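You operate a simulated robot arm through the tools that you are given. There is no shell and no other tool. Be economical: measure what you need, move in short steps, check, and stop when the job is done.

You run a simulated robot arm. Do the job below in one go: nothing can be reset, and whatever is moved stays where it is left.

## Task
Warm the plate, free the waxed block and wipe the wax off.
Fine: the C on the wax bar, hands off the plate over 60 C; block on the felt pad, cloth back, dial off.

Only the result counts: the job must be done as asked and must still hold three seconds after the hand-in. Knocking over, shifting, dropping, spilling or breaking anything else fails it.

## Robot
A 7-joint arm with a two-finger parallel gripper, fixed in place. Base frame: the origin is at the foot of the arm, x ahead of it, y to its left, z up; the work surface is at about z = 0. Units: cm, degrees, N and s.
With the tool pointing down near the work surface it reaches from about 24 to 62 cm from the base axis. Its first joint turns from -66.0 to 66.0 degrees. Payload 2.6 kg.
Tool frame: the origin (TCP) lies between the finger pads and is the grasp point; the fingertips stand 3 cm ahead of it; z points along the fingers, y is the line along which they close. The gripper opens to 9.4 cm. The fingers are 2.8 cm wide and 1 cm thick; the gripper's body (5 by 9.6 cm) begins 5.5 cm behind the TCP.
Orientation is that of the tool frame in the base frame, as a unit quaternion [w, x, y, z]. With the fingers straight down and closing along the base's y, the tool's x points along the base's -x, its y along +y and its z along -z.

## Interface
- The arm moves only by the tool send_rows. Its argument "commands" is a list of rows, each an object of numbers (a shift or turn left out is 0, a gripper value left out holds the last): "tx", "ty", "tz": the shift along the tool's x, y, z in units of 25 mm (1.0 is 25 mm); "rx", "ry", "rz": the turn, a rotation vector about the tool's x, y, z in units of 5 degrees (1.0 is 5 degrees); "claw": the gripper command, from -1 (shut) to 1 (fully open), values between in proportion. In form: [{"tx": .., "ty": .., "tz": .., "rx": .., "ry": .., "rz": .., "claw": ..}, ...]. A call has 1 to 10 rows; each row shifts and turns the commanded pose from where the row before left it, along the tool's axes as they then stand. A call with a number of a shift or a turn outside -1 to 1 is refused whole. Rows are played at 5 a second. More than 5 cm and 8.6 degrees between two rows, or a gripper value outside its range, and nothing of the call is played. Where a pose cannot be reached the arm comes as near as it can. A force on the tool above 40 N (or 10 N above the force at the start of the call, whichever is more), or a blocked arm, ends the call early, and 0.2 s more pass. The fingers move at their own pace (about 7.2 cm/s each) and stop on an object; they squeeze with about 32 N. The grip force told is the motor's: it shows also when the fingers shut on nothing. Time passes only in rows, and 0.2 s behind the last, so rows that do not move let the fingers close. The reply holds the time, the measured pose of the TCP, the force on the tool along the base axes, the opening and the grip force, in the units named above and with some noise.
- Cameras (640 x 400 px; columns grow to the right, rows downward): "scene" is fixed at [2.86, 42.43, 56.58]; the picture's right is [-0.78, -0.63, 0.00], its down [-0.36, 0.45, -0.81] and it looks along [0.51, -0.63, -0.58] (base axes); focal length 318 px, centre (320, 200). "wrist" rides on the gripper at [-3.7, 0, -5.8] in the tool frame; the picture's right is [0.00, -1.00, 0.00], its down [0.97, 0.00, -0.24] and it looks along [0.24, 0.00, 0.97] (tool axes); focal length 218 px, centre (320, 200).
- camera(camera): a new picture of that camera. It takes no simulated time.
- point_at(camera, pixels): for up to 12 pixels [column, row] of the newest picture of that camera ("zoom" is the newest enlarged one), the place [x, y, z] in the base frame of the surface seen there, good to about 0.2 cm, but the place of the scene camera against the robot may be out by one fixed shift of up to 1.2 cm in any direction. It takes no simulated time.
- inspect(camera, box): a new picture of the part [left, top, right, bottom] of that camera's present view, enlarged. It takes no simulated time.
- close_job(): hands the job in; it is judged then, once.

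Keep the steps short. Do not move on a guess: measure, check each grasp and each placing, and mend mistakes. In all there are 80 turns and 38 pictures (those below and enlarged ones count). Leave the gripper open and the arm clear of the work at the hand-in unless told otherwise, and finish with a single line.

The tools are called after "Call:" as a command line: name --argument value ..., lists and objects as JSON in quotes. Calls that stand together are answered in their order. send_rows: Moves the arm, as the interface text tells. Its arguments: {"type":"object","properties":{"commands":{"type":"array"}},"required":["commands"]} The other tools are called the same way: camera (camera) takes a picture; point_at (camera, pixels) gives the place of the surface under pixels of a picture; inspect (camera, box) takes an enlarged picture of a part of a camera's view; close_job () hands the job in.

At the start:

```text
time_s: 0.0
ee_pos: [32.33, -7.48, 34.54]
orientation: [0.0, 0.0, 1.0, -0.001]
contact_force: [0.2, -0.7, 0.2]
width: 9.39
finger_force: 0.1
```

scene: 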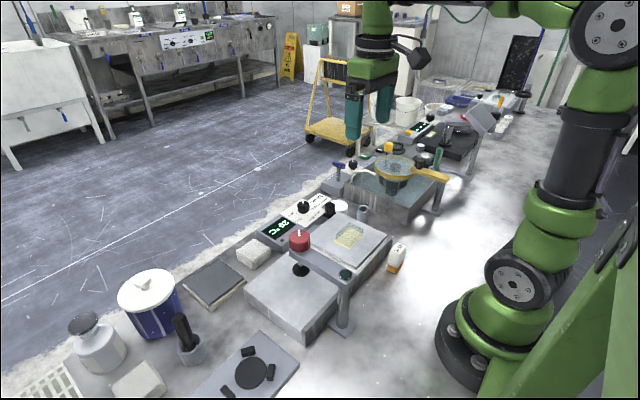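
wrist: 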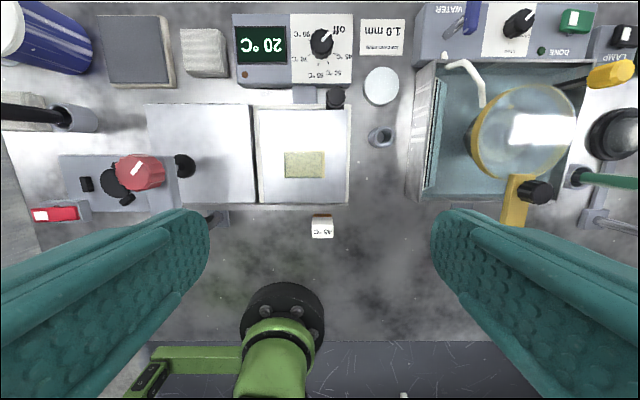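

I see a hot plate with a display reading 20 °C, a dial, and a waxed block on the plate. I'll enlarge the views to identify everything.

Call:
inspect --camera "wrist" --box '[80, 0, 420, 212]'

Call:
inspect --camera "scene" --box '[160, 170, 420, 340]'

Call:
inspect --camera "wrist" --box '[230, 0, 430, 125]'

```text
1.88 times, centred on (250, 106) of wrist
```

zoom: 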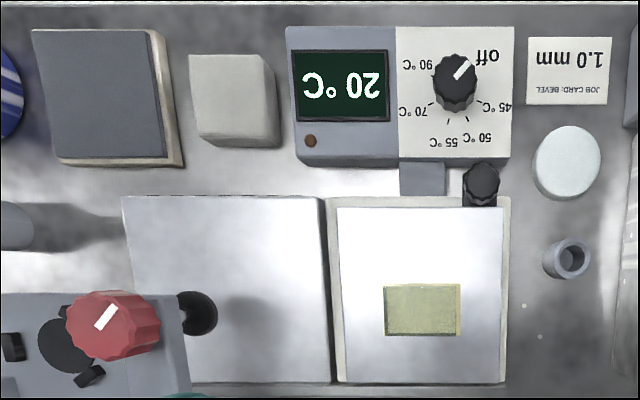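

```text
2.35 times, centred on (290, 255) of scene
```

zoom: 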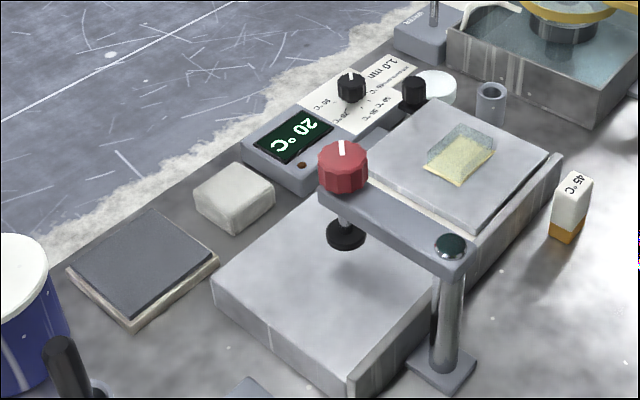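

```text
3.20 times, centred on (330, 62) of wrist
```

zoom: 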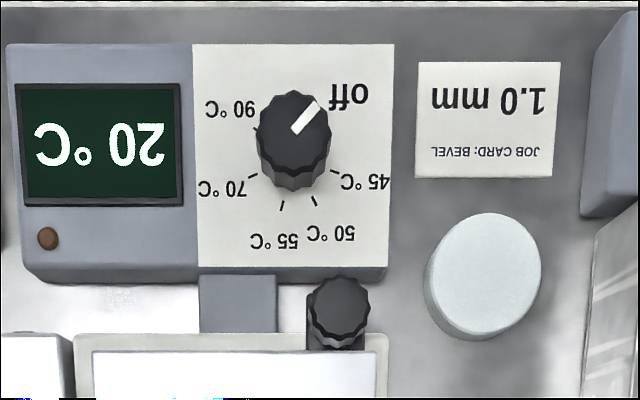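

I need to read the wax bar's label and tell the cloth, the felt pad and the white disc apart.

Call:
inspect --camera "scene" --box '[330, 190, 430, 290]'

Call:
inspect --camera "scene" --box '[0, 240, 300, 400]'

Call:
point_at --camera "wrist" --pixels '[[322, 232], [304, 163], [286, 153], [325, 176], [322, 42], [205, 52], [137, 50], [335, 98], [380, 84], [140, 170], [345, 108], [258, 200]]'

```text
4.00 times, centred on (380, 240) of scene
```

zoom: 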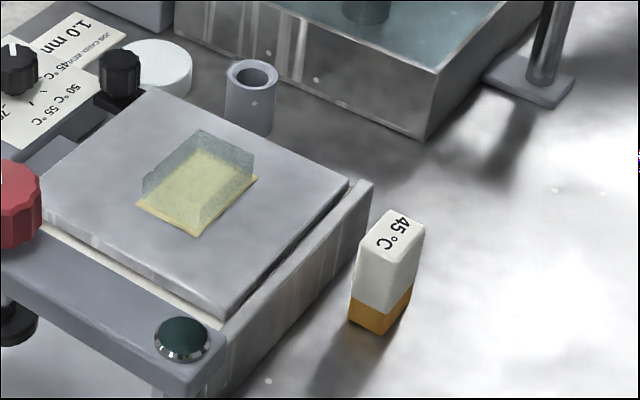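

```text
2.13 times, centred on (150, 320) of scene
```

zoom: 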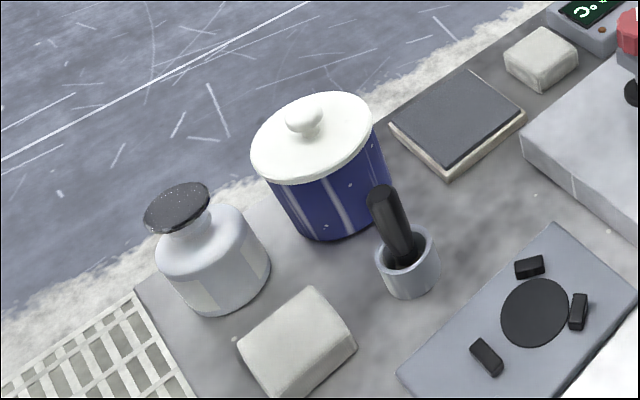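

```text
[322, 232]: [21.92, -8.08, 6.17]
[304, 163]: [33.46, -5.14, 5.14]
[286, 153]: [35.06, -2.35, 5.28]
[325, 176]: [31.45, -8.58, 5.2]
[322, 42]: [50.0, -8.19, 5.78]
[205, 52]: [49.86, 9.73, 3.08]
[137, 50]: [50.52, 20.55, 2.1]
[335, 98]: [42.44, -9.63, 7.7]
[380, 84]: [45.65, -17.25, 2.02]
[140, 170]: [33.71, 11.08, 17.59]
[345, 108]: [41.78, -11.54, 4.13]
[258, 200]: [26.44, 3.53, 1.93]
```

The wax bar reads 45 °C. I'll enlarge the candidate cloth, dark pad and white disc, then measure the block.

Call:
inspect --camera "wrist" --box '[95, 5, 235, 95]'

Call:
inspect --camera "wrist" --box '[320, 60, 420, 155]'

Call:
inspect --camera "wrist" --box '[245, 90, 365, 215]'

```text
4.44 times, centred on (165, 50) of wrist
```

zoom: 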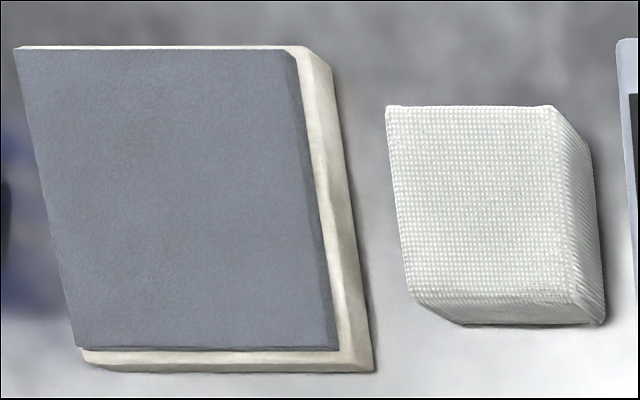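

```text
4.21 times, centred on (370, 108) of wrist
```

zoom: 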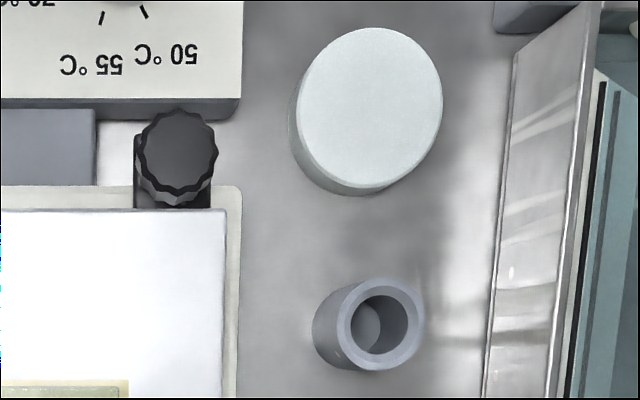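

```text
3.20 times, centred on (305, 152) of wrist
```

zoom: 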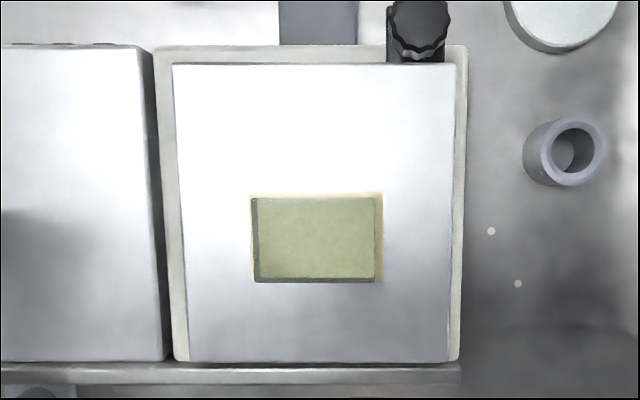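

Cloth is the woven white block; the felt pad is the grey slab on a cream base. Now precise measurements of block, plate, dial, cloth and pad.

Call:
point_at --camera "zoom" --pixels '[[255, 200], [376, 200], [258, 281], [374, 281], [315, 240], [378, 240], [220, 150], [420, 300], [400, 100], [60, 150], [550, 50], [180, 70]]'

Call:
point_at --camera "wrist" --pixels '[[313, 42], [331, 42], [322, 32], [325, 50], [302, 42], [342, 60], [260, 45], [184, 32], [216, 32], [184, 68], [222, 68], [335, 90]]'

Call:
point_at --camera "wrist" --pixels '[[101, 18], [158, 18], [115, 80], [168, 80], [171, 86], [185, 75], [120, 40], [205, 70], [228, 60], [328, 90], [343, 96], [336, 105]]'

```text
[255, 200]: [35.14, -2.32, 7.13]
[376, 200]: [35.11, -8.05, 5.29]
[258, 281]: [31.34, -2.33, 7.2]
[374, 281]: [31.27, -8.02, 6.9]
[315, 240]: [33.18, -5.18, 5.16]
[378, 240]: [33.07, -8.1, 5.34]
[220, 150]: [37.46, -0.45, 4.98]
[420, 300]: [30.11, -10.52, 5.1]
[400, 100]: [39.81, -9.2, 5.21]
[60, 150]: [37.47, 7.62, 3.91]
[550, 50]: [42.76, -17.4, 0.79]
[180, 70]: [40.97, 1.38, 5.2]
```

```text
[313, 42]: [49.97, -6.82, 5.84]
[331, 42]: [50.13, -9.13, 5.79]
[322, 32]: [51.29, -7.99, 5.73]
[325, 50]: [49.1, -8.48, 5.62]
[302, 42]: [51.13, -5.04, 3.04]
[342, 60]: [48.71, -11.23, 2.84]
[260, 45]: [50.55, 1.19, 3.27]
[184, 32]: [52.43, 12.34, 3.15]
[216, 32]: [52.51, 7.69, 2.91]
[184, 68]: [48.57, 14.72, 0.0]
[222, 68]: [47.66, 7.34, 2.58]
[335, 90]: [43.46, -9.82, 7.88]
```

```text
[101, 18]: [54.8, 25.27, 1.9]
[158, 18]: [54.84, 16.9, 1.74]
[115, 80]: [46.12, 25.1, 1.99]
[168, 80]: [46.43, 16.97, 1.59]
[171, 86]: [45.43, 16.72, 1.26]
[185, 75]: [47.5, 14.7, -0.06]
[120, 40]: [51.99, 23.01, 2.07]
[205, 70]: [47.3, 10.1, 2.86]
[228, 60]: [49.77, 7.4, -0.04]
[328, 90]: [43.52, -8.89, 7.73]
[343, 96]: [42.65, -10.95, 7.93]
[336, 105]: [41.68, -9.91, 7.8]
```

Block top z≈7.2, plate z≈5.1, block ≈3.8×5.7 at (33.2,-5.2). Next, the dial's tick and pointer angles, using a close view.

Call:
inspect --camera "wrist" --box '[285, 8, 355, 88]'

```text
5.00 times, centred on (320, 48) of wrist
```

zoom: 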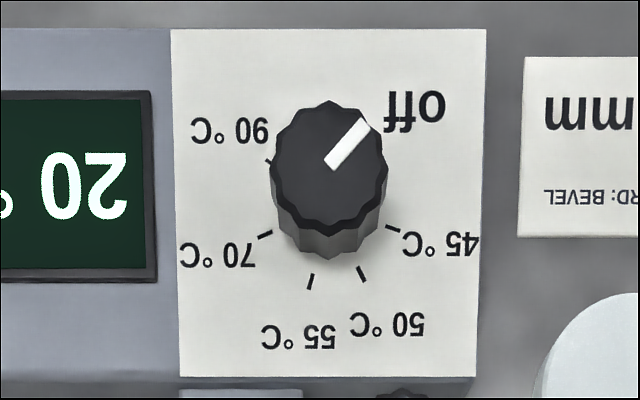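

Call:
point_at --camera "zoom" --pixels '[[328, 164], [363, 125], [393, 228], [362, 274], [310, 282], [265, 234], [268, 160], [276, 165], [384, 165], [329, 104], [329, 220], [415, 108]]'

```text
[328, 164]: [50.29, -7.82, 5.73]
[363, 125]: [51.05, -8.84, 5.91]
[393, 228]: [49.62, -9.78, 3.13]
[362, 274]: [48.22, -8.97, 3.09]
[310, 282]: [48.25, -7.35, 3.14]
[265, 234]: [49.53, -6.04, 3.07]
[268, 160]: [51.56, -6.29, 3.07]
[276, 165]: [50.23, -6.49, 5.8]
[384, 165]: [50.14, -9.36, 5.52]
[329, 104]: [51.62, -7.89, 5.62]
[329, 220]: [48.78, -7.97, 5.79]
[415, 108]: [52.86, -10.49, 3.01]
```

Knob centre is about (50.2, -7.95), and off→45 °C is about 52° clockwise from above (+rz). I'm moving above the knob with the gripper turned -25° and half open.

Call:
send_rows --commands '[{"tx": -0.9, "ty": -0.03, "tz": 0.8, "claw": 0.1}, {"tx": -0.9, "ty": -0.03, "tz": 0.8}, {"tx": -0.9, "ty": -0.03, "tz": 0.8}, {"tx": -0.9, "ty": -0.03, "tz": 0.8}, {"tx": -0.9, "ty": -0.03, "tz": 0.8}, {"tx": -0.9, "ty": -0.03, "tz": 0.8}, {"tx": -0.9, "ty": -0.01, "tz": 0.8}, {"tx": -0.85, "tz": 0.8}, {"tz": 0.8}, {"tz": 0.5}]'

Call:
send_rows --commands '[{"rz": -1}, {"rz": -1}, {"rz": -1}, {"rz": -1}, {"rz": -1}, {"tz": 0}]'

Call:
camera --camera "wrist"

```text
time_s: 2.2
ee_pos: [50.39, -8.05, 15.3]
orientation: [0.0, -0.001, 1.0, 0.0]
contact_force: [-0.2, -0.5, -0.2]
width: 5.16
finger_force: 0.0
```

```text
time_s: 3.6
ee_pos: [50.22, -8.07, 15.39]
orientation: [-0.001, -0.217, 0.976, 0.0]
contact_force: [-0.6, 0.3, -0.4]
width: 5.19
finger_force: 0.1
```

```text
26 pictures are left
```

wrist: 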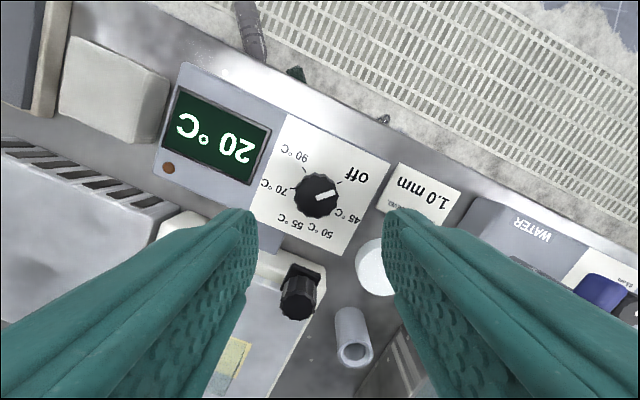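

I'm centred over the knob. Next I lower to TCP z≈6.7 (tips ≈3.7, panel 3.1) and close.

Call:
send_rows --commands '[{"tz": 0.9}, {"tz": 0.9}, {"tz": 0.9}, {"tz": 0.78}, {"tz": 0}, {"claw": -1}, {"claw": -1}, {"claw": -1}, {"claw": -1}]'

```text
time_s: 5.6
ee_pos: [50.16, -7.76, 6.57]
orientation: [-0.002, -0.218, 0.976, 0.002]
contact_force: [-15.8, 20.1, 0.0]
width: 3.17
finger_force: 44.6
```

Gripped, width 3.17. There is a 25 N sideways load along tool +y, so I ease the pose 0.3 cm that way and then turn 52° clockwise.

Call:
send_rows --commands '[{"ty": 0.06}, {"ty": 0.06}, {"tz": 0}]'

Call:
send_rows --commands '[{"rz": 0.9}, {"rz": 0.9}, {"rz": 0.9}, {"rz": 0.9}, {"rz": 0.9}, {"tz": 0}]'

```text
time_s: 6.4
ee_pos: [50.07, -7.74, 6.71]
orientation: [0.0, -0.216, 0.976, 0.0]
contact_force: [7.9, 11.4, -14.0]
width: 3.13
finger_force: 44.8
```

```text
time_s: 7.8
ee_pos: [50.25, -7.7, 6.63]
orientation: [0.0, -0.021, 1.0, -0.001]
contact_force: [17.9, 4.3, -26.8]
width: 3.15
finger_force: 44.8
```

Turned 22° so far, with forces below the limit. I relieve them slightly and keep turning.

Call:
send_rows --commands '[{"tx": -0.06, "tz": 0.04}, {"rz": 0.9}, {"rz": 0.9}, {"rz": 0.9}, {"rz": 0.9}, {"rz": 0.9}, {"rz": 0.9}, {"tz": 0}]'

Call:
camera --camera "wrist"

```text
time_s: 9.6
ee_pos: [50.16, -7.92, 6.54]
orientation: [-0.002, 0.214, 0.977, -0.001]
contact_force: [-17.0, 0.2, 14.3]
width: 3.12
finger_force: 45.3
```

```text
25 pictures are left
```

wrist: 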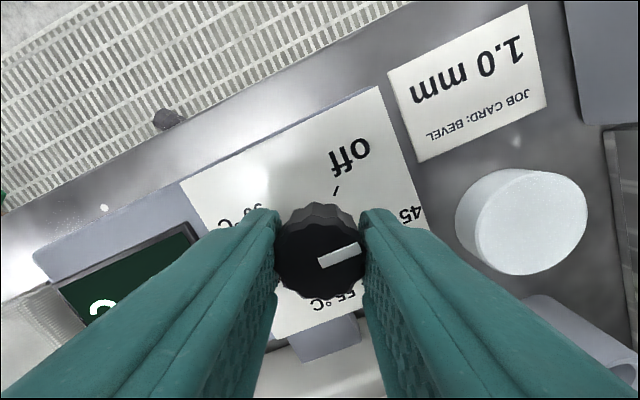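

The pointer now sits near the 45 mark. I release and raise to check it.

Call:
send_rows --commands '[{"claw": 0.1}, {"tz": 0}, {"tz": -0.8}, {"tz": -0.9}, {"tz": -0.9}, {"tz": -0.9}, {"tz": -0.9}, {"tz": 0}]'

Call:
inspect --camera "wrist" --box '[160, 100, 440, 275]'

```text
time_s: 11.4
ee_pos: [50.44, -7.82, 17.56]
orientation: [0.0, 0.212, 0.977, -0.001]
contact_force: [0.1, -1.3, 0.3]
width: 5.18
finger_force: 0.1
```

```text
2.29 times, centred on (300, 188) of wrist
```

zoom: 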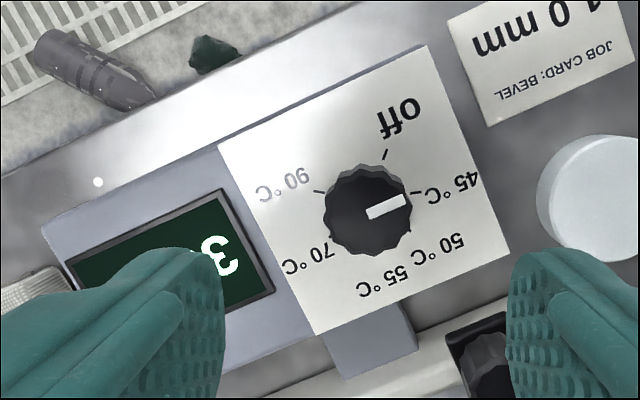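

The pointer is exactly on the 45 tick and the display is in the 30s and heating. I straighten the gripper and move to stand by high over the block.

Call:
send_rows --commands '[{"rz": -0.98, "claw": 1}, {"rz": -0.98}, {"rz": -0.98}, {"rz": -0.98}, {"rz": -0.98}, {"tz": 0}]'

Call:
send_rows --commands '[{"tx": 0.86, "ty": 0.13, "tz": -0.2}, {"tx": 0.86, "ty": 0.13}, {"tx": 0.86, "ty": 0.13}, {"tx": 0.86, "ty": 0.13}, {"tx": 0.86, "ty": 0.13}, {"tx": 0.86, "ty": 0.13}, {"tx": 0.86, "ty": 0.13}, {"tx": 0.86, "ty": 0.13}, {"tz": 0}, {"tz": 0}]'

Call:
send_rows --commands '[{"tz": 0}, {"tz": 0}, {"tz": 0}, {"tz": 0}, {"tz": 0}, {"tz": 0}, {"tz": 0}, {"tz": 0}, {"tz": 0}, {"tz": 0}]'

Call:
camera --camera "wrist"

```text
time_s: 12.8
ee_pos: [50.36, -7.82, 17.58]
orientation: [0.0, -0.001, 1.0, 0.0]
contact_force: [-0.3, 0.0, 0.7]
width: 9.4
finger_force: 0.0
```

```text
time_s: 15.0
ee_pos: [33.22, -5.1, 18.07]
orientation: [0.0, 0.0, 1.0, 0.001]
contact_force: [0.5, 0.6, 0.4]
width: 9.39
finger_force: 0.0
```

```text
time_s: 17.2
ee_pos: [33.14, -5.18, 18.07]
orientation: [0.0, 0.001, 1.0, 0.0]
contact_force: [0.7, 0.8, -0.7]
width: 9.4
finger_force: 0.0
```

```text
23 pictures are left
```

wrist: 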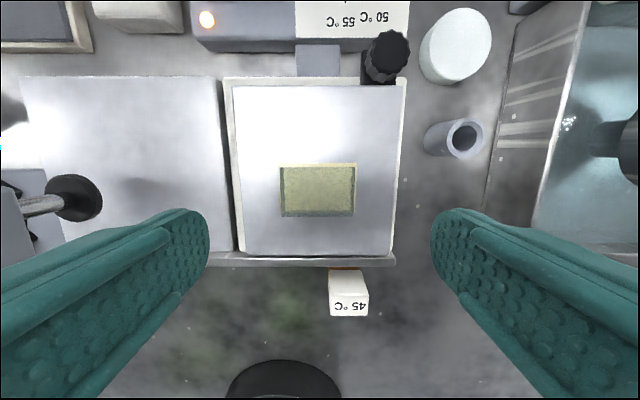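

The lamp is lit. I read the display from the scene camera.

Call:
inspect --camera "scene" --box '[230, 180, 390, 300]'

Call:
point_at --camera "wrist" --pixels '[[281, 168], [355, 168], [284, 215], [354, 215], [318, 190], [318, 166], [352, 190], [283, 190], [260, 230]]'

```text
3.33 times, centred on (310, 240) of scene
```

zoom: 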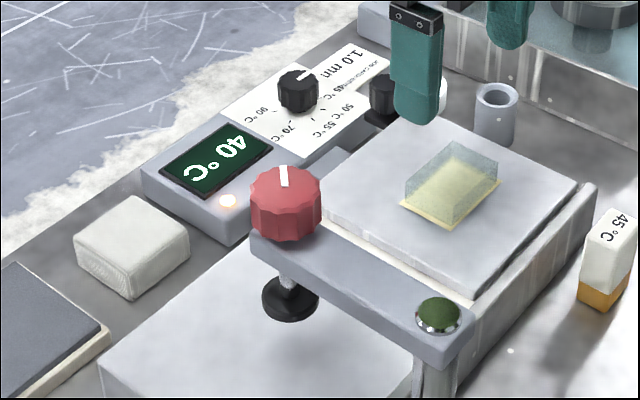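

```text
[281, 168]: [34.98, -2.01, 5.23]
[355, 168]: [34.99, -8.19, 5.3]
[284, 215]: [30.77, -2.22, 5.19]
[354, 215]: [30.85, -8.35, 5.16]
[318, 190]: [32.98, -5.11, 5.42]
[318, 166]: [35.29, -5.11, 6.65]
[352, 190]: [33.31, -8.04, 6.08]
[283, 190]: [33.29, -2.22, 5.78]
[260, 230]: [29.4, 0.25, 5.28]
```

40 °C and still heating, so I wait.

Call:
send_rows --commands '[{"tz": 0}, {"tz": 0}, {"tz": 0}, {"tz": 0}, {"tz": 0}, {"tz": 0}, {"tz": 0}, {"tz": 0}, {"tz": 0}, {"tz": 0}]'

Call:
send_rows --commands '[{"tz": 0}, {"tz": 0}, {"tz": 0}, {"tz": 0}, {"tz": 0}, {"tz": 0}, {"tz": 0}, {"tz": 0}, {"tz": 0}, {"tz": 0}]'

Call:
send_rows --commands '[{"tz": 0}, {"tz": 0}, {"tz": 0}, {"tz": 0}, {"tz": 0}, {"tz": 0}, {"tz": 0}, {"tz": 0}, {"tz": 0}, {"tz": 0}]'

Call:
inspect --camera "scene" --box '[260, 190, 380, 280]'

```text
time_s: 19.4
ee_pos: [33.24, -5.26, 18.14]
orientation: [0.0, 0.001, 1.0, 0.0]
contact_force: [-0.3, -0.3, 0.5]
width: 9.4
finger_force: 0.0
```

```text
time_s: 21.6
ee_pos: [33.2, -5.24, 18.16]
orientation: [0.0, 0.0, 1.0, 0.001]
contact_force: [-0.1, -0.3, -0.1]
width: 9.41
finger_force: 0.0
```

```text
time_s: 23.8
ee_pos: [33.2, -5.26, 18.11]
orientation: [0.0, 0.0, 1.0, 0.0]
contact_force: [-0.2, 0.1, 0.4]
width: 9.41
finger_force: 0.0
```

```text
4.44 times, centred on (320, 235) of scene
```

zoom: 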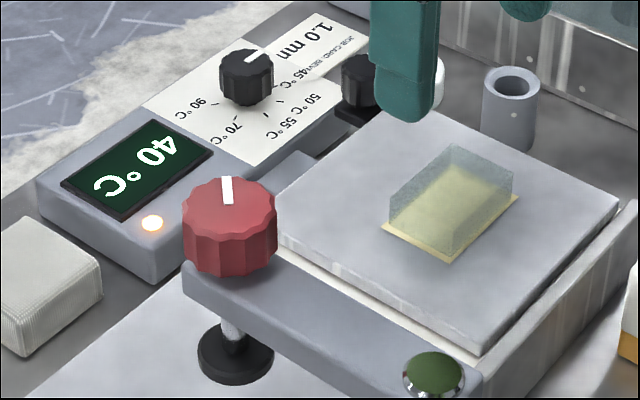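

Still 40 °C. I wait a bit more to see whether it has levelled off.

Call:
send_rows --commands '[{"tz": 0}, {"tz": 0}, {"tz": 0}, {"tz": 0}, {"tz": 0}, {"tz": 0}, {"tz": 0}, {"tz": 0}, {"tz": 0}, {"tz": 0}]'

Call:
send_rows --commands '[{"tz": 0}, {"tz": 0}, {"tz": 0}, {"tz": 0}, {"tz": 0}, {"tz": 0}, {"tz": 0}, {"tz": 0}, {"tz": 0}, {"tz": 0}]'

Call:
inspect --camera "scene" --box '[255, 190, 335, 250]'

```text
time_s: 26.0
ee_pos: [33.23, -5.16, 18.15]
orientation: [0.0, -0.001, 1.0, 0.001]
contact_force: [0.0, 0.8, -0.1]
width: 9.4
finger_force: 0.2
```

```text
time_s: 28.2
ee_pos: [33.16, -5.23, 17.98]
orientation: [0.0, 0.0, 1.0, 0.0]
contact_force: [0.6, 0.6, -0.1]
width: 9.4
finger_force: 0.1
```

```text
6.67 times, centred on (295, 220) of scene
```

zoom: 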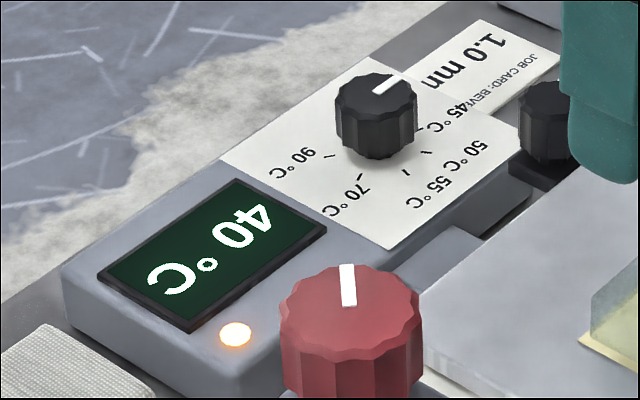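

The display holds at 40 °C, and from this view the pointer is ~10° short of the 45 tick. I go back and turn it ~11° further.

Call:
send_rows --commands '[{"tx": -0.85, "ty": -0.13, "claw": 0.1}, {"tx": -0.85, "ty": -0.13}, {"tx": -0.85, "ty": -0.13}, {"tx": -0.85, "ty": -0.13}, {"tx": -0.85, "ty": -0.13}, {"tx": -0.85, "ty": -0.13}, {"tx": -0.85, "ty": -0.13}, {"tx": -0.85, "ty": -0.13}, {"tz": 0}]'

Call:
send_rows --commands '[{"tz": 0.9}, {"tz": 0.9}, {"tz": 0.9}, {"tz": 0.9}, {"tz": 0.9}, {"tz": 0}]'

```text
time_s: 30.2
ee_pos: [50.16, -7.7, 17.98]
orientation: [-0.001, 0.0, 1.0, 0.0]
contact_force: [0.3, -0.3, -0.2]
width: 5.18
finger_force: 0.0
```

```text
time_s: 31.6
ee_pos: [50.05, -7.82, 6.77]
orientation: [0.001, 0.0, 1.0, 0.0]
contact_force: [-0.1, 0.2, 0.2]
width: 5.17
finger_force: 0.0
```

In place around the knob. Next I close and turn about 12°.

Call:
send_rows --commands '[{"claw": -1}, {"claw": -1}, {"claw": -1}, {"claw": -1}, {"rz": 0.8}, {"rz": 0.8}, {"rz": 0.7}, {"tz": 0}]'

Call:
send_rows --commands '[{"claw": 0.1}, {"tz": 0}, {"tz": -0.9}, {"tz": -0.9}, {"tz": -0.9}, {"tz": -0.9}, {"tz": -0.9}, {"rz": -0.8}, {"rz": -0.8}, {"rz": -0.7}]'

Call:
send_rows --commands '[{"tx": 0.85, "ty": 0.13, "claw": 1}, {"tx": 0.85, "ty": 0.13}, {"tx": 0.85, "ty": 0.13}, {"tx": 0.85, "ty": 0.13}, {"tx": 0.85, "ty": 0.13}, {"tx": 0.85, "ty": 0.13}, {"tx": 0.85, "ty": 0.13}, {"tx": 0.83, "ty": 0.13}, {"tz": 0}, {"tz": 0}]'

Call:
send_rows --commands '[{"tz": 0}, {"tz": 0}, {"tz": 0}, {"tz": 0}, {"tz": 0}, {"tz": 0}, {"tz": 0}, {"tz": 0}, {"tz": 0}, {"tz": 0}]'

Call:
inspect --camera "scene" --box '[255, 190, 335, 250]'

```text
time_s: 33.4
ee_pos: [50.09, -7.72, 6.78]
orientation: [0.0, 0.101, 0.995, 0.001]
contact_force: [10.2, -3.9, -7.0]
width: 3.11
finger_force: 45.0
```

```text
time_s: 35.6
ee_pos: [50.05, -7.81, 18.07]
orientation: [0.0, -0.001, 1.0, -0.001]
contact_force: [-0.5, -0.7, 0.5]
width: 5.19
finger_force: 0.1
```

```text
time_s: 37.8
ee_pos: [33.25, -5.3, 17.96]
orientation: [0.0, 0.0, 1.0, -0.001]
contact_force: [0.6, 0.2, -0.3]
width: 9.39
finger_force: 0.2
```

```text
time_s: 40.0
ee_pos: [33.22, -5.19, 18.09]
orientation: [0.0, 0.0, 1.0, 0.0]
contact_force: [-1.0, 0.2, 1.3]
width: 9.4
finger_force: 0.0
```

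```text
6.67 times, centred on (295, 220) of scene
```

zoom: 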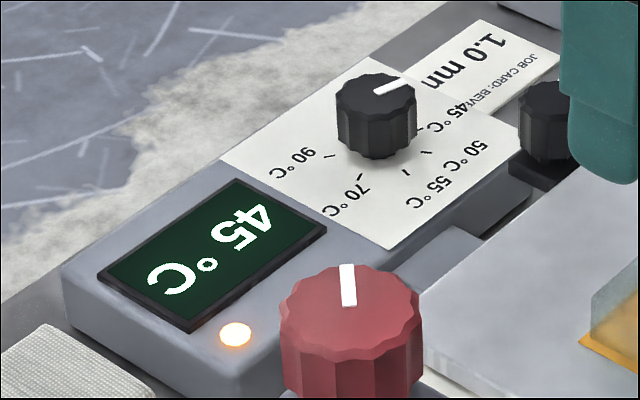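

Display 45 °C and the wax has turned orange (molten). I descend onto the block (tips ≈0.4 cm above the plate) and grip it along y.

Call:
send_rows --commands '[{"tz": 0.95}, {"tz": 0.95}, {"tz": 0.95}, {"tz": 0.7}, {"tz": 0.23}, {"tz": 0}, {"claw": -1}, {"claw": -1}, {"claw": -1}, {"claw": -1}]'

```text
time_s: 42.2
ee_pos: [33.1, -5.37, 8.6]
orientation: [0.0, -0.001, 1.0, 0.0]
contact_force: [-0.2, -0.6, -0.4]
width: 5.73
finger_force: 32.7
```

Held at width 5.73. I lift slowly.

Call:
send_rows --commands '[{"tz": -0.1}, {"tz": -0.1}, {"tz": -0.2}, {"tz": -0.3}, {"tz": -0.5}, {"tz": -0.8}, {"tz": -0.8}, {"tz": 0}]'

Call:
camera --camera "scene"

```text
time_s: 44.0
ee_pos: [33.18, -5.16, 15.62]
orientation: [0.0, -0.001, 1.0, 0.0]
contact_force: [0.8, 0.5, -0.3]
width: 0.0
finger_force: 31.9
```

```text
18 pictures are left
```

scene: 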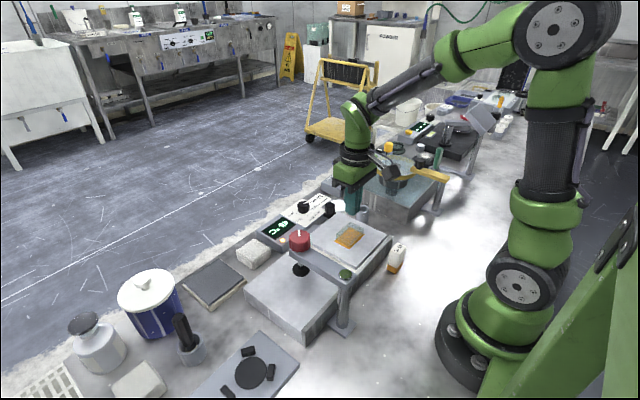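

The block slipped out; the molten wax still holds it against a straight pull. I check where it sits before trying a slow slide to shear it loose.

Call:
send_rows --commands '[{"tz": 0, "claw": 1}, {"tz": 0}, {"tz": 0}, {"tz": 0}]'

Call:
inspect --camera "wrist" --box '[200, 60, 440, 300]'

```text
time_s: 45.0
ee_pos: [33.17, -5.29, 15.63]
orientation: [0.0, 0.0, 1.0, 0.0]
contact_force: [-0.2, -0.7, 0.0]
width: 9.41
finger_force: 0.1
```

```text
1.67 times, centred on (320, 180) of wrist
```

zoom: 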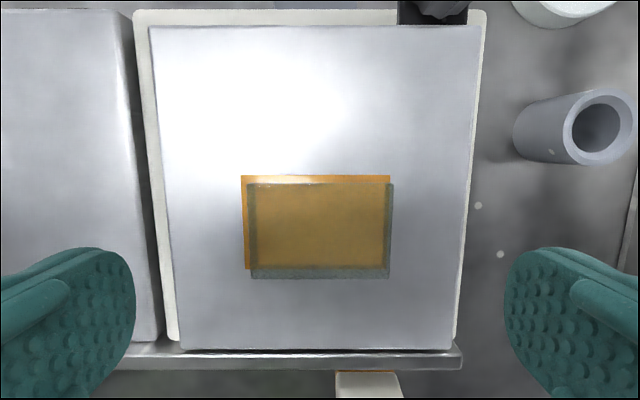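

The block is still on its wax. I'll grip a bit deeper and slide it slowly toward -y to shear the film.

Call:
send_rows --commands '[{"tz": 0.9}, {"tz": 0.9}, {"tz": 0.9}, {"tz": 0.19}, {"tz": 0}, {"claw": -1}, {"claw": -1}, {"claw": -1}, {"claw": -1}]'

Call:
send_rows --commands '[{"ty": -0.08}, {"ty": -0.08}, {"ty": -0.08}, {"ty": -0.08}, {"ty": -0.08}, {"ty": -0.08}, {"ty": -0.08}, {"tz": 0}]'

```text
time_s: 47.0
ee_pos: [33.16, -5.18, 8.25]
orientation: [-0.001, 0.0, 1.0, 0.0]
contact_force: [-0.5, 0.6, -0.3]
width: 5.7
finger_force: 32.4
```

```text
time_s: 48.8
ee_pos: [33.18, -6.57, 8.27]
orientation: [0.0, 0.0, 1.0, 0.0]
contact_force: [-0.5, 0.1, 0.0]
width: 5.75
finger_force: 32.3
```

It slides freely. I go a further 2 cm and then lift gently.

Call:
send_rows --commands '[{"ty": -0.1}, {"ty": -0.1}, {"ty": -0.1}, {"ty": -0.1}, {"ty": -0.1}, {"ty": -0.1}, {"ty": -0.1}, {"ty": -0.1}, {"tz": 0}]'

Call:
send_rows --commands '[{"tz": -0.04}, {"tz": -0.04}, {"tz": -0.04}, {"tz": -0.04}, {"tz": -0.04}, {"tz": -0.1}, {"tz": -0.1}, {"tz": 0}]'

Call:
inspect --camera "scene" --box '[260, 180, 420, 290]'

```text
time_s: 50.8
ee_pos: [33.12, -8.52, 8.42]
orientation: [0.0, 0.0, 1.0, 0.0]
contact_force: [0.4, -0.4, -0.1]
width: 5.78
finger_force: 31.8
```

```text
time_s: 52.6
ee_pos: [33.16, -8.56, 9.36]
orientation: [0.001, 0.001, 1.0, 0.0]
contact_force: [0.0, 0.2, -1.4]
width: 5.73
finger_force: 32.5
```

```text
3.64 times, centred on (340, 235) of scene
```

zoom: 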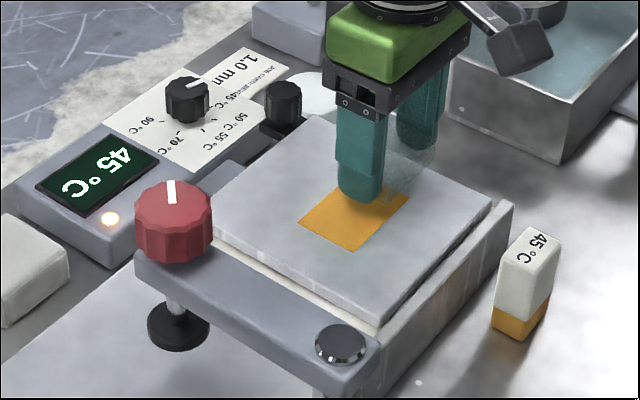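

The block is freed and held, and the wax patch stays on the plate. I lift it high, clear of the red knob, and carry it to the felt pad.

Call:
send_rows --commands '[{"tz": -0.3}, {"tz": -0.7}, {"tz": -0.9}, {"tz": -0.9}, {"tz": -0.9}, {"tz": -0.9}, {"tz": -0.9}, {"tz": -0.9}, {"tz": -0.5}, {"tz": 0}]'

Call:
send_rows --commands '[{"tx": -0.4, "ty": 0.5}, {"tx": -0.8, "ty": 0.9}, {"tx": -0.9, "ty": 0.9}, {"tx": -0.9, "ty": 0.9}, {"tx": -0.9, "ty": 0.9}, {"tx": -0.9, "ty": 0.9}, {"tx": -0.9, "ty": 0.9}, {"tx": -0.8, "ty": 0.9}, {"tx": -0.4, "ty": 0.9}, {"ty": 0.9}]'

Call:
send_rows --commands '[{"ty": 0.9}, {"ty": 0.9}, {"ty": 0.8}, {"ty": 0.5}, {"tz": 0.7}, {"tz": 0.8}, {"tz": 0}]'

Call:
camera --camera "wrist"

```text
time_s: 54.8
ee_pos: [33.15, -8.65, 26.6]
orientation: [0.0, 0.0, 1.0, -0.001]
contact_force: [-0.1, 0.5, -1.2]
width: 5.76
finger_force: 32.4
```

```text
time_s: 57.0
ee_pos: [50.38, 12.98, 26.54]
orientation: [0.0, 0.001, 1.0, 0.0]
contact_force: [-0.9, 0.5, -1.4]
width: 5.74
finger_force: 31.9
```

```text
time_s: 58.6
ee_pos: [50.39, 20.62, 22.87]
orientation: [0.0, 0.0, 1.0, -0.001]
contact_force: [0.2, -0.4, -1.4]
width: 5.71
finger_force: 32.3
```

```text
15 pictures are left
```

wrist: 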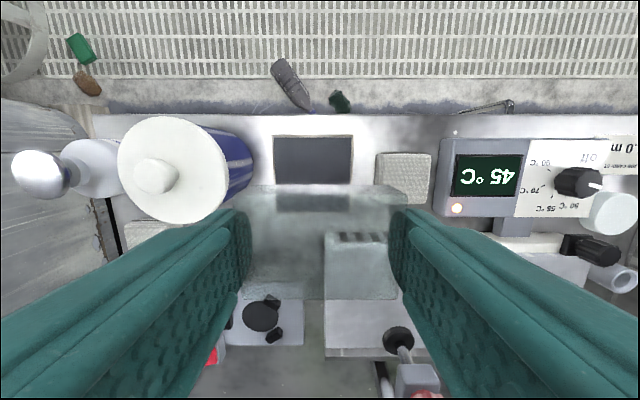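

The block is held. The blue jar is close on the +y side, so I measure its clearance and the pad and cloth positions.

Call:
point_at --camera "wrist" --pixels '[[222, 175], [245, 160], [252, 165], [312, 155], [276, 140], [350, 140], [276, 180], [350, 180], [380, 160], [428, 160], [404, 178], [215, 205]]'

```text
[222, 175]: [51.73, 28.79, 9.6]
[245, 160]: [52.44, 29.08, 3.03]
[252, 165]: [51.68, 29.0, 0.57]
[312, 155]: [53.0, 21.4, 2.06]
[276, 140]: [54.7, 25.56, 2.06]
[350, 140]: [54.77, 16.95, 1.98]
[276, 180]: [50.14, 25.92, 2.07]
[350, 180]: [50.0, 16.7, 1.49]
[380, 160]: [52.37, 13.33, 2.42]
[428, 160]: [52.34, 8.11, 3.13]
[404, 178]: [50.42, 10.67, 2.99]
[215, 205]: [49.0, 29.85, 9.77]
```

Jar edge is at y≈28.7, so there's clearance. I lower to just above the pad, then creep.

Call:
send_rows --commands '[{"tz": 0.9}, {"tz": 0.9}, {"tz": 0.9}, {"tz": 0.9}, {"tz": 0.9}, {"tz": 0.9}, {"tz": 0.8}, {"tz": 0.5}, {"tz": 0}]'

Call:
send_rows --commands '[{"tz": 0.06}, {"tz": 0.06}, {"tz": 0.06}, {"tz": 0}]'

```text
time_s: 60.6
ee_pos: [50.46, 20.53, 6.02]
orientation: [0.001, 0.0, 1.0, -0.001]
contact_force: [-0.3, -0.3, -1.2]
width: 5.75
finger_force: 32.5
```

```text
time_s: 61.6
ee_pos: [50.29, 20.69, 5.58]
orientation: [0.0, 0.0, 1.0, 0.0]
contact_force: [-0.4, 0.5, -1.3]
width: 5.74
finger_force: 31.9
```

Call:
send_rows --commands '[{"tz": 0.04}, {"tz": 0.04}, {"tz": 0.04}, {"tz": 0}]'

```text
time_s: 62.6
ee_pos: [50.37, 20.67, 5.3]
orientation: [0.001, -0.001, 1.0, 0.001]
contact_force: [-0.6, -0.1, -1.3]
width: 5.73
finger_force: 31.7
```

Call:
send_rows --commands '[{"tz": 0.03}, {"tz": 0.03}, {"tz": 0}]'

```text
time_s: 63.4
ee_pos: [50.35, 20.68, 5.08]
orientation: [0.0, -0.001, 1.0, 0.001]
contact_force: [-0.5, -1.1, -1.4]
width: 5.75
finger_force: 31.9
```

Call:
send_rows --commands '[{"tz": 0.02}, {"tz": 0.02}, {"tz": 0}]'

Call:
inspect --camera "scene" --box '[160, 230, 280, 320]'

```text
time_s: 64.2
ee_pos: [50.38, 20.6, 4.98]
orientation: [0.0, 0.001, 1.0, 0.0]
contact_force: [-2.7, -0.7, 3.6]
width: 5.75
finger_force: 31.7
```

```text
4.44 times, centred on (220, 275) of scene
```

zoom: 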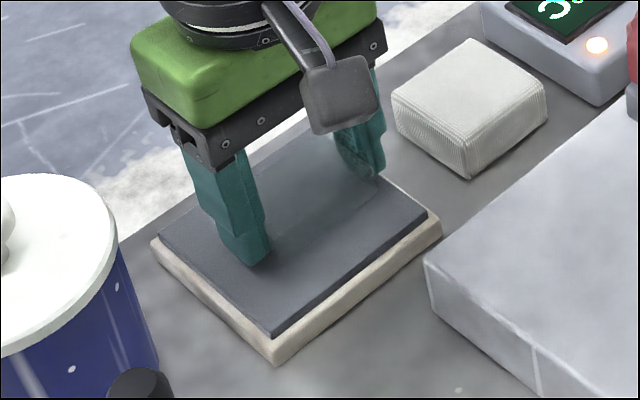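

There is contact (+3.6 N up) on the pad. I release and raise straight up.

Call:
send_rows --commands '[{"claw": 0.6}, {"tz": 0}, {"tz": -0.3}, {"tz": -0.8}, {"tz": -0.9}, {"tz": -0.9}, {"tz": -0.9}, {"tz": 0}]'

Call:
camera --camera "wrist"

```text
time_s: 66.0
ee_pos: [50.44, 20.61, 14.51]
orientation: [0.0, 0.0, 1.0, 0.0]
contact_force: [0.3, 0.4, -0.1]
width: 7.53
finger_force: 0.1
```

```text
13 pictures are left
```

wrist: 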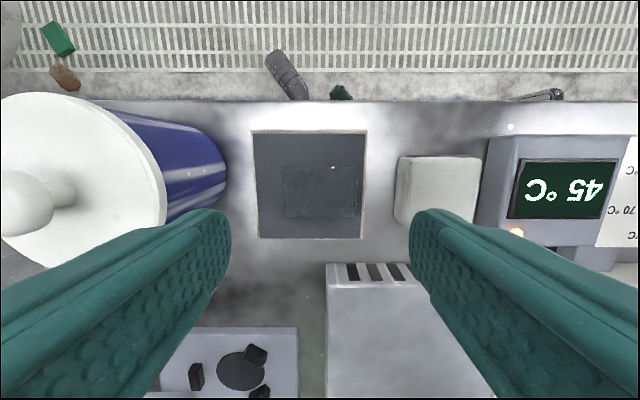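

The block rests on the felt. I measure the cloth and its gap to the control unit.

Call:
point_at --camera "wrist" --pixels '[[402, 162], [476, 162], [408, 212], [470, 205], [440, 185], [490, 165], [500, 160], [482, 220], [487, 230], [380, 260], [398, 190], [478, 185]]'

```text
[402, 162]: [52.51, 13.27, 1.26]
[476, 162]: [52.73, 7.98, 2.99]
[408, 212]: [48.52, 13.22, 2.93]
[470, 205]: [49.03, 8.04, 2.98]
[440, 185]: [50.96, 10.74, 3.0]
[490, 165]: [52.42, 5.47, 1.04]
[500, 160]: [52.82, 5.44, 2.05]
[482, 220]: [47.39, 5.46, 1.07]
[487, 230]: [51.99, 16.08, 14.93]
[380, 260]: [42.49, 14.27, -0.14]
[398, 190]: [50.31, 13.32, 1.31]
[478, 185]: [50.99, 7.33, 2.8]
```

Cloth centre is about (50.2, 10.35), top z 3, with a 1.9 cm gap to the unit. I move above with a 6.6 cm opening and check the alignment by pose.

Call:
send_rows --commands '[{"tx": 0.1, "ty": -0.82, "claw": 0.41}, {"ty": -0.82}, {"ty": -0.82}, {"ty": -0.82}, {"ty": -0.82}, {"tz": 0.8}, {"tz": 0.8}, {"tz": 0}]'

```text
time_s: 67.8
ee_pos: [50.22, 10.37, 10.54]
orientation: [0.0, 0.0, 1.0, 0.0]
contact_force: [-0.4, -0.5, 0.3]
width: 6.65
finger_force: 0.0
```

Call:
send_rows --commands '[{"tz": 0.8}, {"tz": 0.8}, {"tz": 0.6}, {"tz": 0.32}, {"tz": 0}, {"claw": -1}, {"claw": -1}, {"claw": -1}]'

```text
time_s: 69.6
ee_pos: [50.17, 10.44, 4.14]
orientation: [0.0, 0.0, 1.0, 0.0]
contact_force: [0.3, -0.4, 0.6]
width: 6.1
finger_force: 32.3
```

Cloth gripped (6.1). Home pose: TCP (50.17, 10.44, 4.14). I lift, move along -y first, then over the wax patch.

Call:
send_rows --commands '[{"tz": -0.5}, {"tz": -0.9}, {"tz": -0.9}, {"tz": -0.9}, {"tz": -0.9}, {"tz": -0.7}, {"ty": -0.7}, {"ty": -0.9}, {"ty": -0.9}, {"ty": -0.9}]'

Call:
send_rows --commands '[{"tx": 0.5, "ty": -0.9}, {"tx": 0.9, "ty": -0.9}, {"tx": 0.9, "ty": -0.9}, {"tx": 0.9, "ty": -0.14}, {"tx": 0.9}, {"tx": 0.9}, {"tx": 0.9}, {"tx": 0.9}, {"tz": 0}]'

Call:
camera --camera "wrist"

```text
time_s: 71.8
ee_pos: [50.21, 1.86, 16.34]
orientation: [0.001, -0.001, 1.0, 0.0]
contact_force: [0.1, 0.0, -0.1]
width: 6.07
finger_force: 31.7
```

```text
time_s: 73.8
ee_pos: [33.11, -5.09, 16.13]
orientation: [0.0, 0.0, 1.0, 0.0]
contact_force: [0.3, 0.7, -0.3]
width: 6.06
finger_force: 32.2
```

```text
12 pictures are left
```

wrist: 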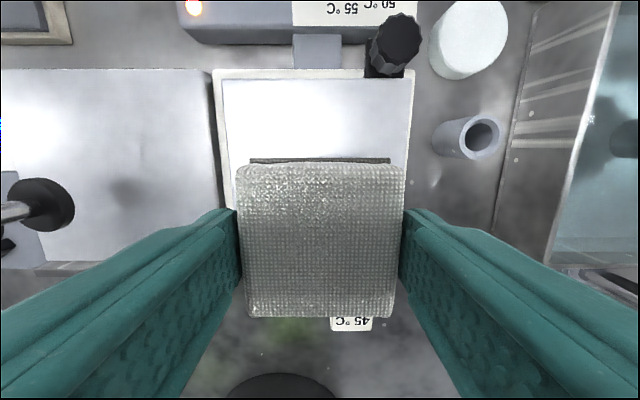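

Cloth is over the patch. I descend and creep until it touches.

Call:
send_rows --commands '[{"tz": 0.8}, {"tz": 0.8}, {"tz": 0.7}, {"tz": 0.3}, {"tz": 0.08}, {"tz": 0.04}, {"tz": 0}]'

Call:
send_rows --commands '[{"tz": 0.04}, {"tz": 0.04}, {"tz": 0}]'

```text
time_s: 75.4
ee_pos: [33.13, -5.22, 9.53]
orientation: [0.0, 0.0, 1.0, 0.0]
contact_force: [0.9, 0.3, -0.4]
width: 6.1
finger_force: 32.1
```

```text
time_s: 76.2
ee_pos: [33.2, -5.38, 9.32]
orientation: [0.001, 0.002, 1.0, 0.001]
contact_force: [-14.6, 1.8, 36.9]
width: 6.11
finger_force: 31.7
```

Contact at 37 N is too hard, so I back off a little.

Call:
send_rows --commands '[{"tz": -0.03}, {"tz": 0}]'

```text
time_s: 76.8
ee_pos: [33.15, -5.28, 9.35]
orientation: [0.001, 0.0, 1.0, 0.001]
contact_force: [-5.7, 0.3, 29.5]
width: 6.08
finger_force: 32.3
```

Call:
send_rows --commands '[{"tz": -0.05}, {"tz": 0}]'

```text
time_s: 77.4
ee_pos: [33.06, -5.21, 9.43]
orientation: [-0.001, -0.001, 1.0, 0.0]
contact_force: [2.5, 0.0, 4.6]
width: 6.08
finger_force: 31.7
```

About 5 N. I add a touch of pressure and wipe back and forth in x over the patch.

Call:
send_rows --commands '[{"tz": 0.015, "tx": -0.3}, {"tx": -0.35}, {"tx": -0.35}, {"tx": 0.4}, {"tx": 0.4}, {"tx": 0.4}, {"tx": 0.4}, {"tx": 0.4}, {"tx": -0.4}, {"tx": -0.4}]'

Call:
send_rows --commands '[{"tx": -0.2, "ty": 0.3}, {"ty": 0.3}, {"tx": -0.4}, {"tx": -0.4}, {"tx": 0.4}, {"tx": 0.4}, {"tx": 0.4}, {"tx": 0.4}, {"tx": -0.4}, {"tx": -0.4}]'

Call:
send_rows --commands '[{"ty": -0.4}, {"ty": -0.4}, {"ty": -0.4}, {"tx": -0.4}, {"tx": -0.4}, {"tx": 0.4}, {"tx": 0.4}, {"tx": 0.4}, {"tx": 0.4}, {"tx": -0.4}]'

Call:
inspect --camera "scene" --box '[260, 180, 420, 290]'

```text
time_s: 79.6
ee_pos: [32.54, -5.2, 9.42]
orientation: [0.0, 0.0, 1.0, 0.0]
contact_force: [0.5, 0.3, 0.0]
width: 6.07
finger_force: 32.2
```

```text
time_s: 81.8
ee_pos: [33.22, -3.64, 9.45]
orientation: [0.0, 0.0, 1.0, 0.0]
contact_force: [-0.5, 0.0, 1.1]
width: 6.1
finger_force: 32.1
```

```text
time_s: 84.0
ee_pos: [32.22, -6.62, 9.45]
orientation: [-0.001, 0.0, 1.0, -0.001]
contact_force: [-1.4, -0.3, -0.3]
width: 6.1
finger_force: 32.3
```

```text
3.64 times, centred on (340, 235) of scene
```

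zoom: 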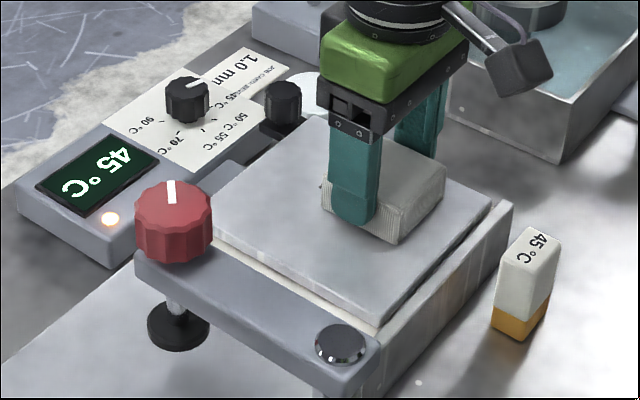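

No wax is visible around the cloth. I lift to look at the whole plate.

Call:
send_rows --commands '[{"tz": -0.4}, {"tz": -0.8}, {"tz": -0.9}, {"tz": -0.6}, {"tx": -0.9}, {"tx": -0.9}, {"tx": -0.9}, {"tx": -0.9}, {"tx": -0.9}, {"tz": 0}]'

Call:
inspect --camera "scene" --box '[260, 180, 420, 290]'

```text
time_s: 86.2
ee_pos: [43.41, -6.76, 16.18]
orientation: [0.0, 0.0, 1.0, 0.0]
contact_force: [0.3, 0.2, -0.4]
width: 6.08
finger_force: 32.3
```

```text
3.64 times, centred on (340, 235) of scene
```

zoom: 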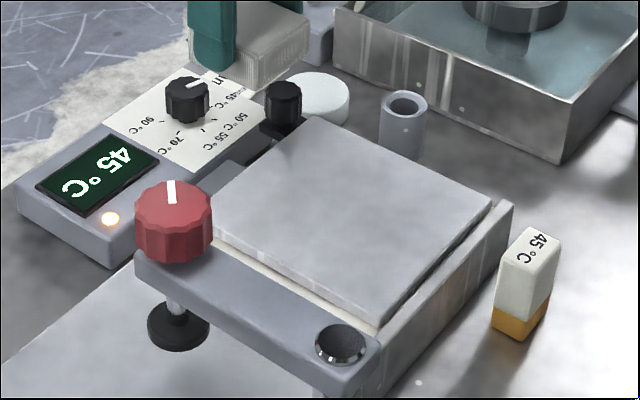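

The plate is clean. I carry the cloth back to its home spot.

Call:
send_rows --commands '[{"tx": -0.9, "ty": 0.6}, {"tx": -0.9, "ty": 0.9}, {"tx": -0.9, "ty": 0.9}, {"ty": 0.9}, {"ty": 0.9}, {"ty": 0.9}, {"ty": 0.9}, {"ty": 0.88}, {"tz": 0}]'

Call:
send_rows --commands '[{"tz": 0.9}, {"tz": 0.9}, {"tz": 0.9}, {"tz": 0.9}, {"tz": 0.6}, {"tz": 0.4}, {"tz": 0.08}, {"tz": 0}]'

```text
time_s: 88.2
ee_pos: [50.13, 10.53, 16.18]
orientation: [0.001, 0.0, 1.0, 0.0]
contact_force: [0.8, 0.0, -0.3]
width: 6.08
finger_force: 32.2
```

```text
time_s: 90.0
ee_pos: [50.16, 10.49, 4.4]
orientation: [0.0, 0.0, 1.0, 0.001]
contact_force: [0.7, -0.5, 0.2]
width: 6.06
finger_force: 31.9
```

Call:
send_rows --commands '[{"tz": 0.04}, {"tz": 0.03}, {"tz": 0}]'

```text
time_s: 90.8
ee_pos: [50.15, 10.51, 4.28]
orientation: [-0.001, 0.0, 1.0, 0.0]
contact_force: [-0.2, 0.1, -1.2]
width: 6.07
finger_force: 32.1
```

Call:
send_rows --commands '[{"tz": 0.03}, {"tz": 0.02}, {"tz": 0}]'

```text
time_s: 91.6
ee_pos: [50.22, 10.49, 4.08]
orientation: [0.001, 0.001, 1.0, 0.0]
contact_force: [-1.5, -1.4, 3.8]
width: 6.09
finger_force: 32.1
```

Contact made. I release, rise, and go to the dial with a +27° pre-turn.

Call:
send_rows --commands '[{"claw": 0.43}, {"tz": 0}, {"tz": -0.4}, {"tz": -0.9}, {"tz": -0.9}, {"tz": -0.9}, {"tz": -0.9}, {"tz": -0.9}, {"tz": -0.6}, {"tz": 0}]'

Call:
send_rows --commands '[{"ty": -0.8, "claw": 0.1}, {"ty": -0.95}, {"ty": -0.95}, {"ty": -0.95}, {"ty": -0.95}, {"ty": -0.95}, {"ty": -0.95}, {"ty": -0.82}, {"tz": 0}]'

Call:
send_rows --commands '[{"rz": 0.9}, {"rz": 0.9}, {"rz": 0.9}, {"rz": 0.9}, {"rz": 0.9}, {"rz": 0.9}, {"tz": 0}]'

Call:
camera --camera "wrist"

```text
time_s: 93.8
ee_pos: [50.19, 10.48, 17.96]
orientation: [0.0, 0.0, 1.0, 0.0]
contact_force: [0.0, -0.3, 0.8]
width: 6.73
finger_force: 0.0
```

```text
time_s: 95.8
ee_pos: [50.13, -7.77, 18.0]
orientation: [0.0, 0.0, 1.0, 0.0]
contact_force: [0.9, 0.3, -0.4]
width: 5.17
finger_force: 0.0
```

```text
time_s: 97.4
ee_pos: [50.16, -7.87, 17.96]
orientation: [0.0, 0.234, 0.972, 0.0]
contact_force: [0.0, 0.1, -0.2]
width: 5.16
finger_force: 0.1
```

```text
9 pictures are left
```

wrist: 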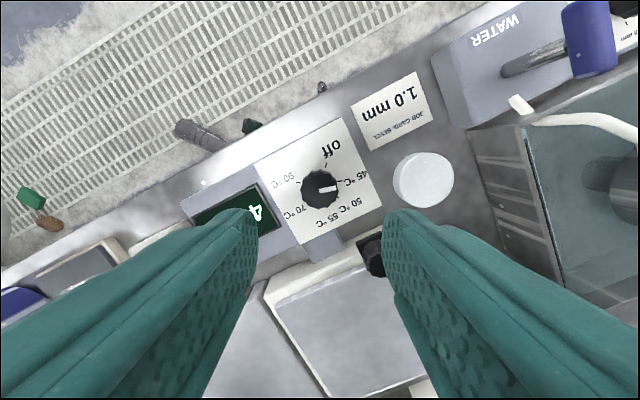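

Clear of the black knob. I descend, grip and turn 27° back.

Call:
send_rows --commands '[{"tz": 0.9}, {"tz": 0.9}, {"tz": 0.9}, {"tz": 0.9}, {"tz": 0.9}, {"tz": 0}, {"claw": -1}, {"claw": -1}, {"claw": -1}, {"claw": -1}]'

Call:
send_rows --commands '[{"rz": -0.9}, {"rz": -0.9}, {"rz": -0.9}, {"rz": -0.9}, {"rz": -0.9}, {"tz": 0}]'

Call:
send_rows --commands '[{"rz": -0.9}, {"rz": -0.9}, {"rz": -0.9}, {"rz": -0.9}, {"rz": -0.9}, {"rz": -0.9}, {"tz": 0}]'

```text
time_s: 99.6
ee_pos: [50.23, -7.89, 6.57]
orientation: [0.0, 0.233, 0.972, 0.0]
contact_force: [6.3, 5.4, -7.1]
width: 3.13
finger_force: 44.9
```

```text
time_s: 101.0
ee_pos: [50.23, -7.76, 6.61]
orientation: [-0.002, 0.038, 0.999, 0.002]
contact_force: [5.8, 9.2, -11.2]
width: 3.13
finger_force: 44.8
```

```text
time_s: 102.6
ee_pos: [50.27, -7.79, 6.65]
orientation: [0.001, -0.197, 0.98, 0.0]
contact_force: [8.1, 9.3, -14.9]
width: 3.13
finger_force: 44.9
```

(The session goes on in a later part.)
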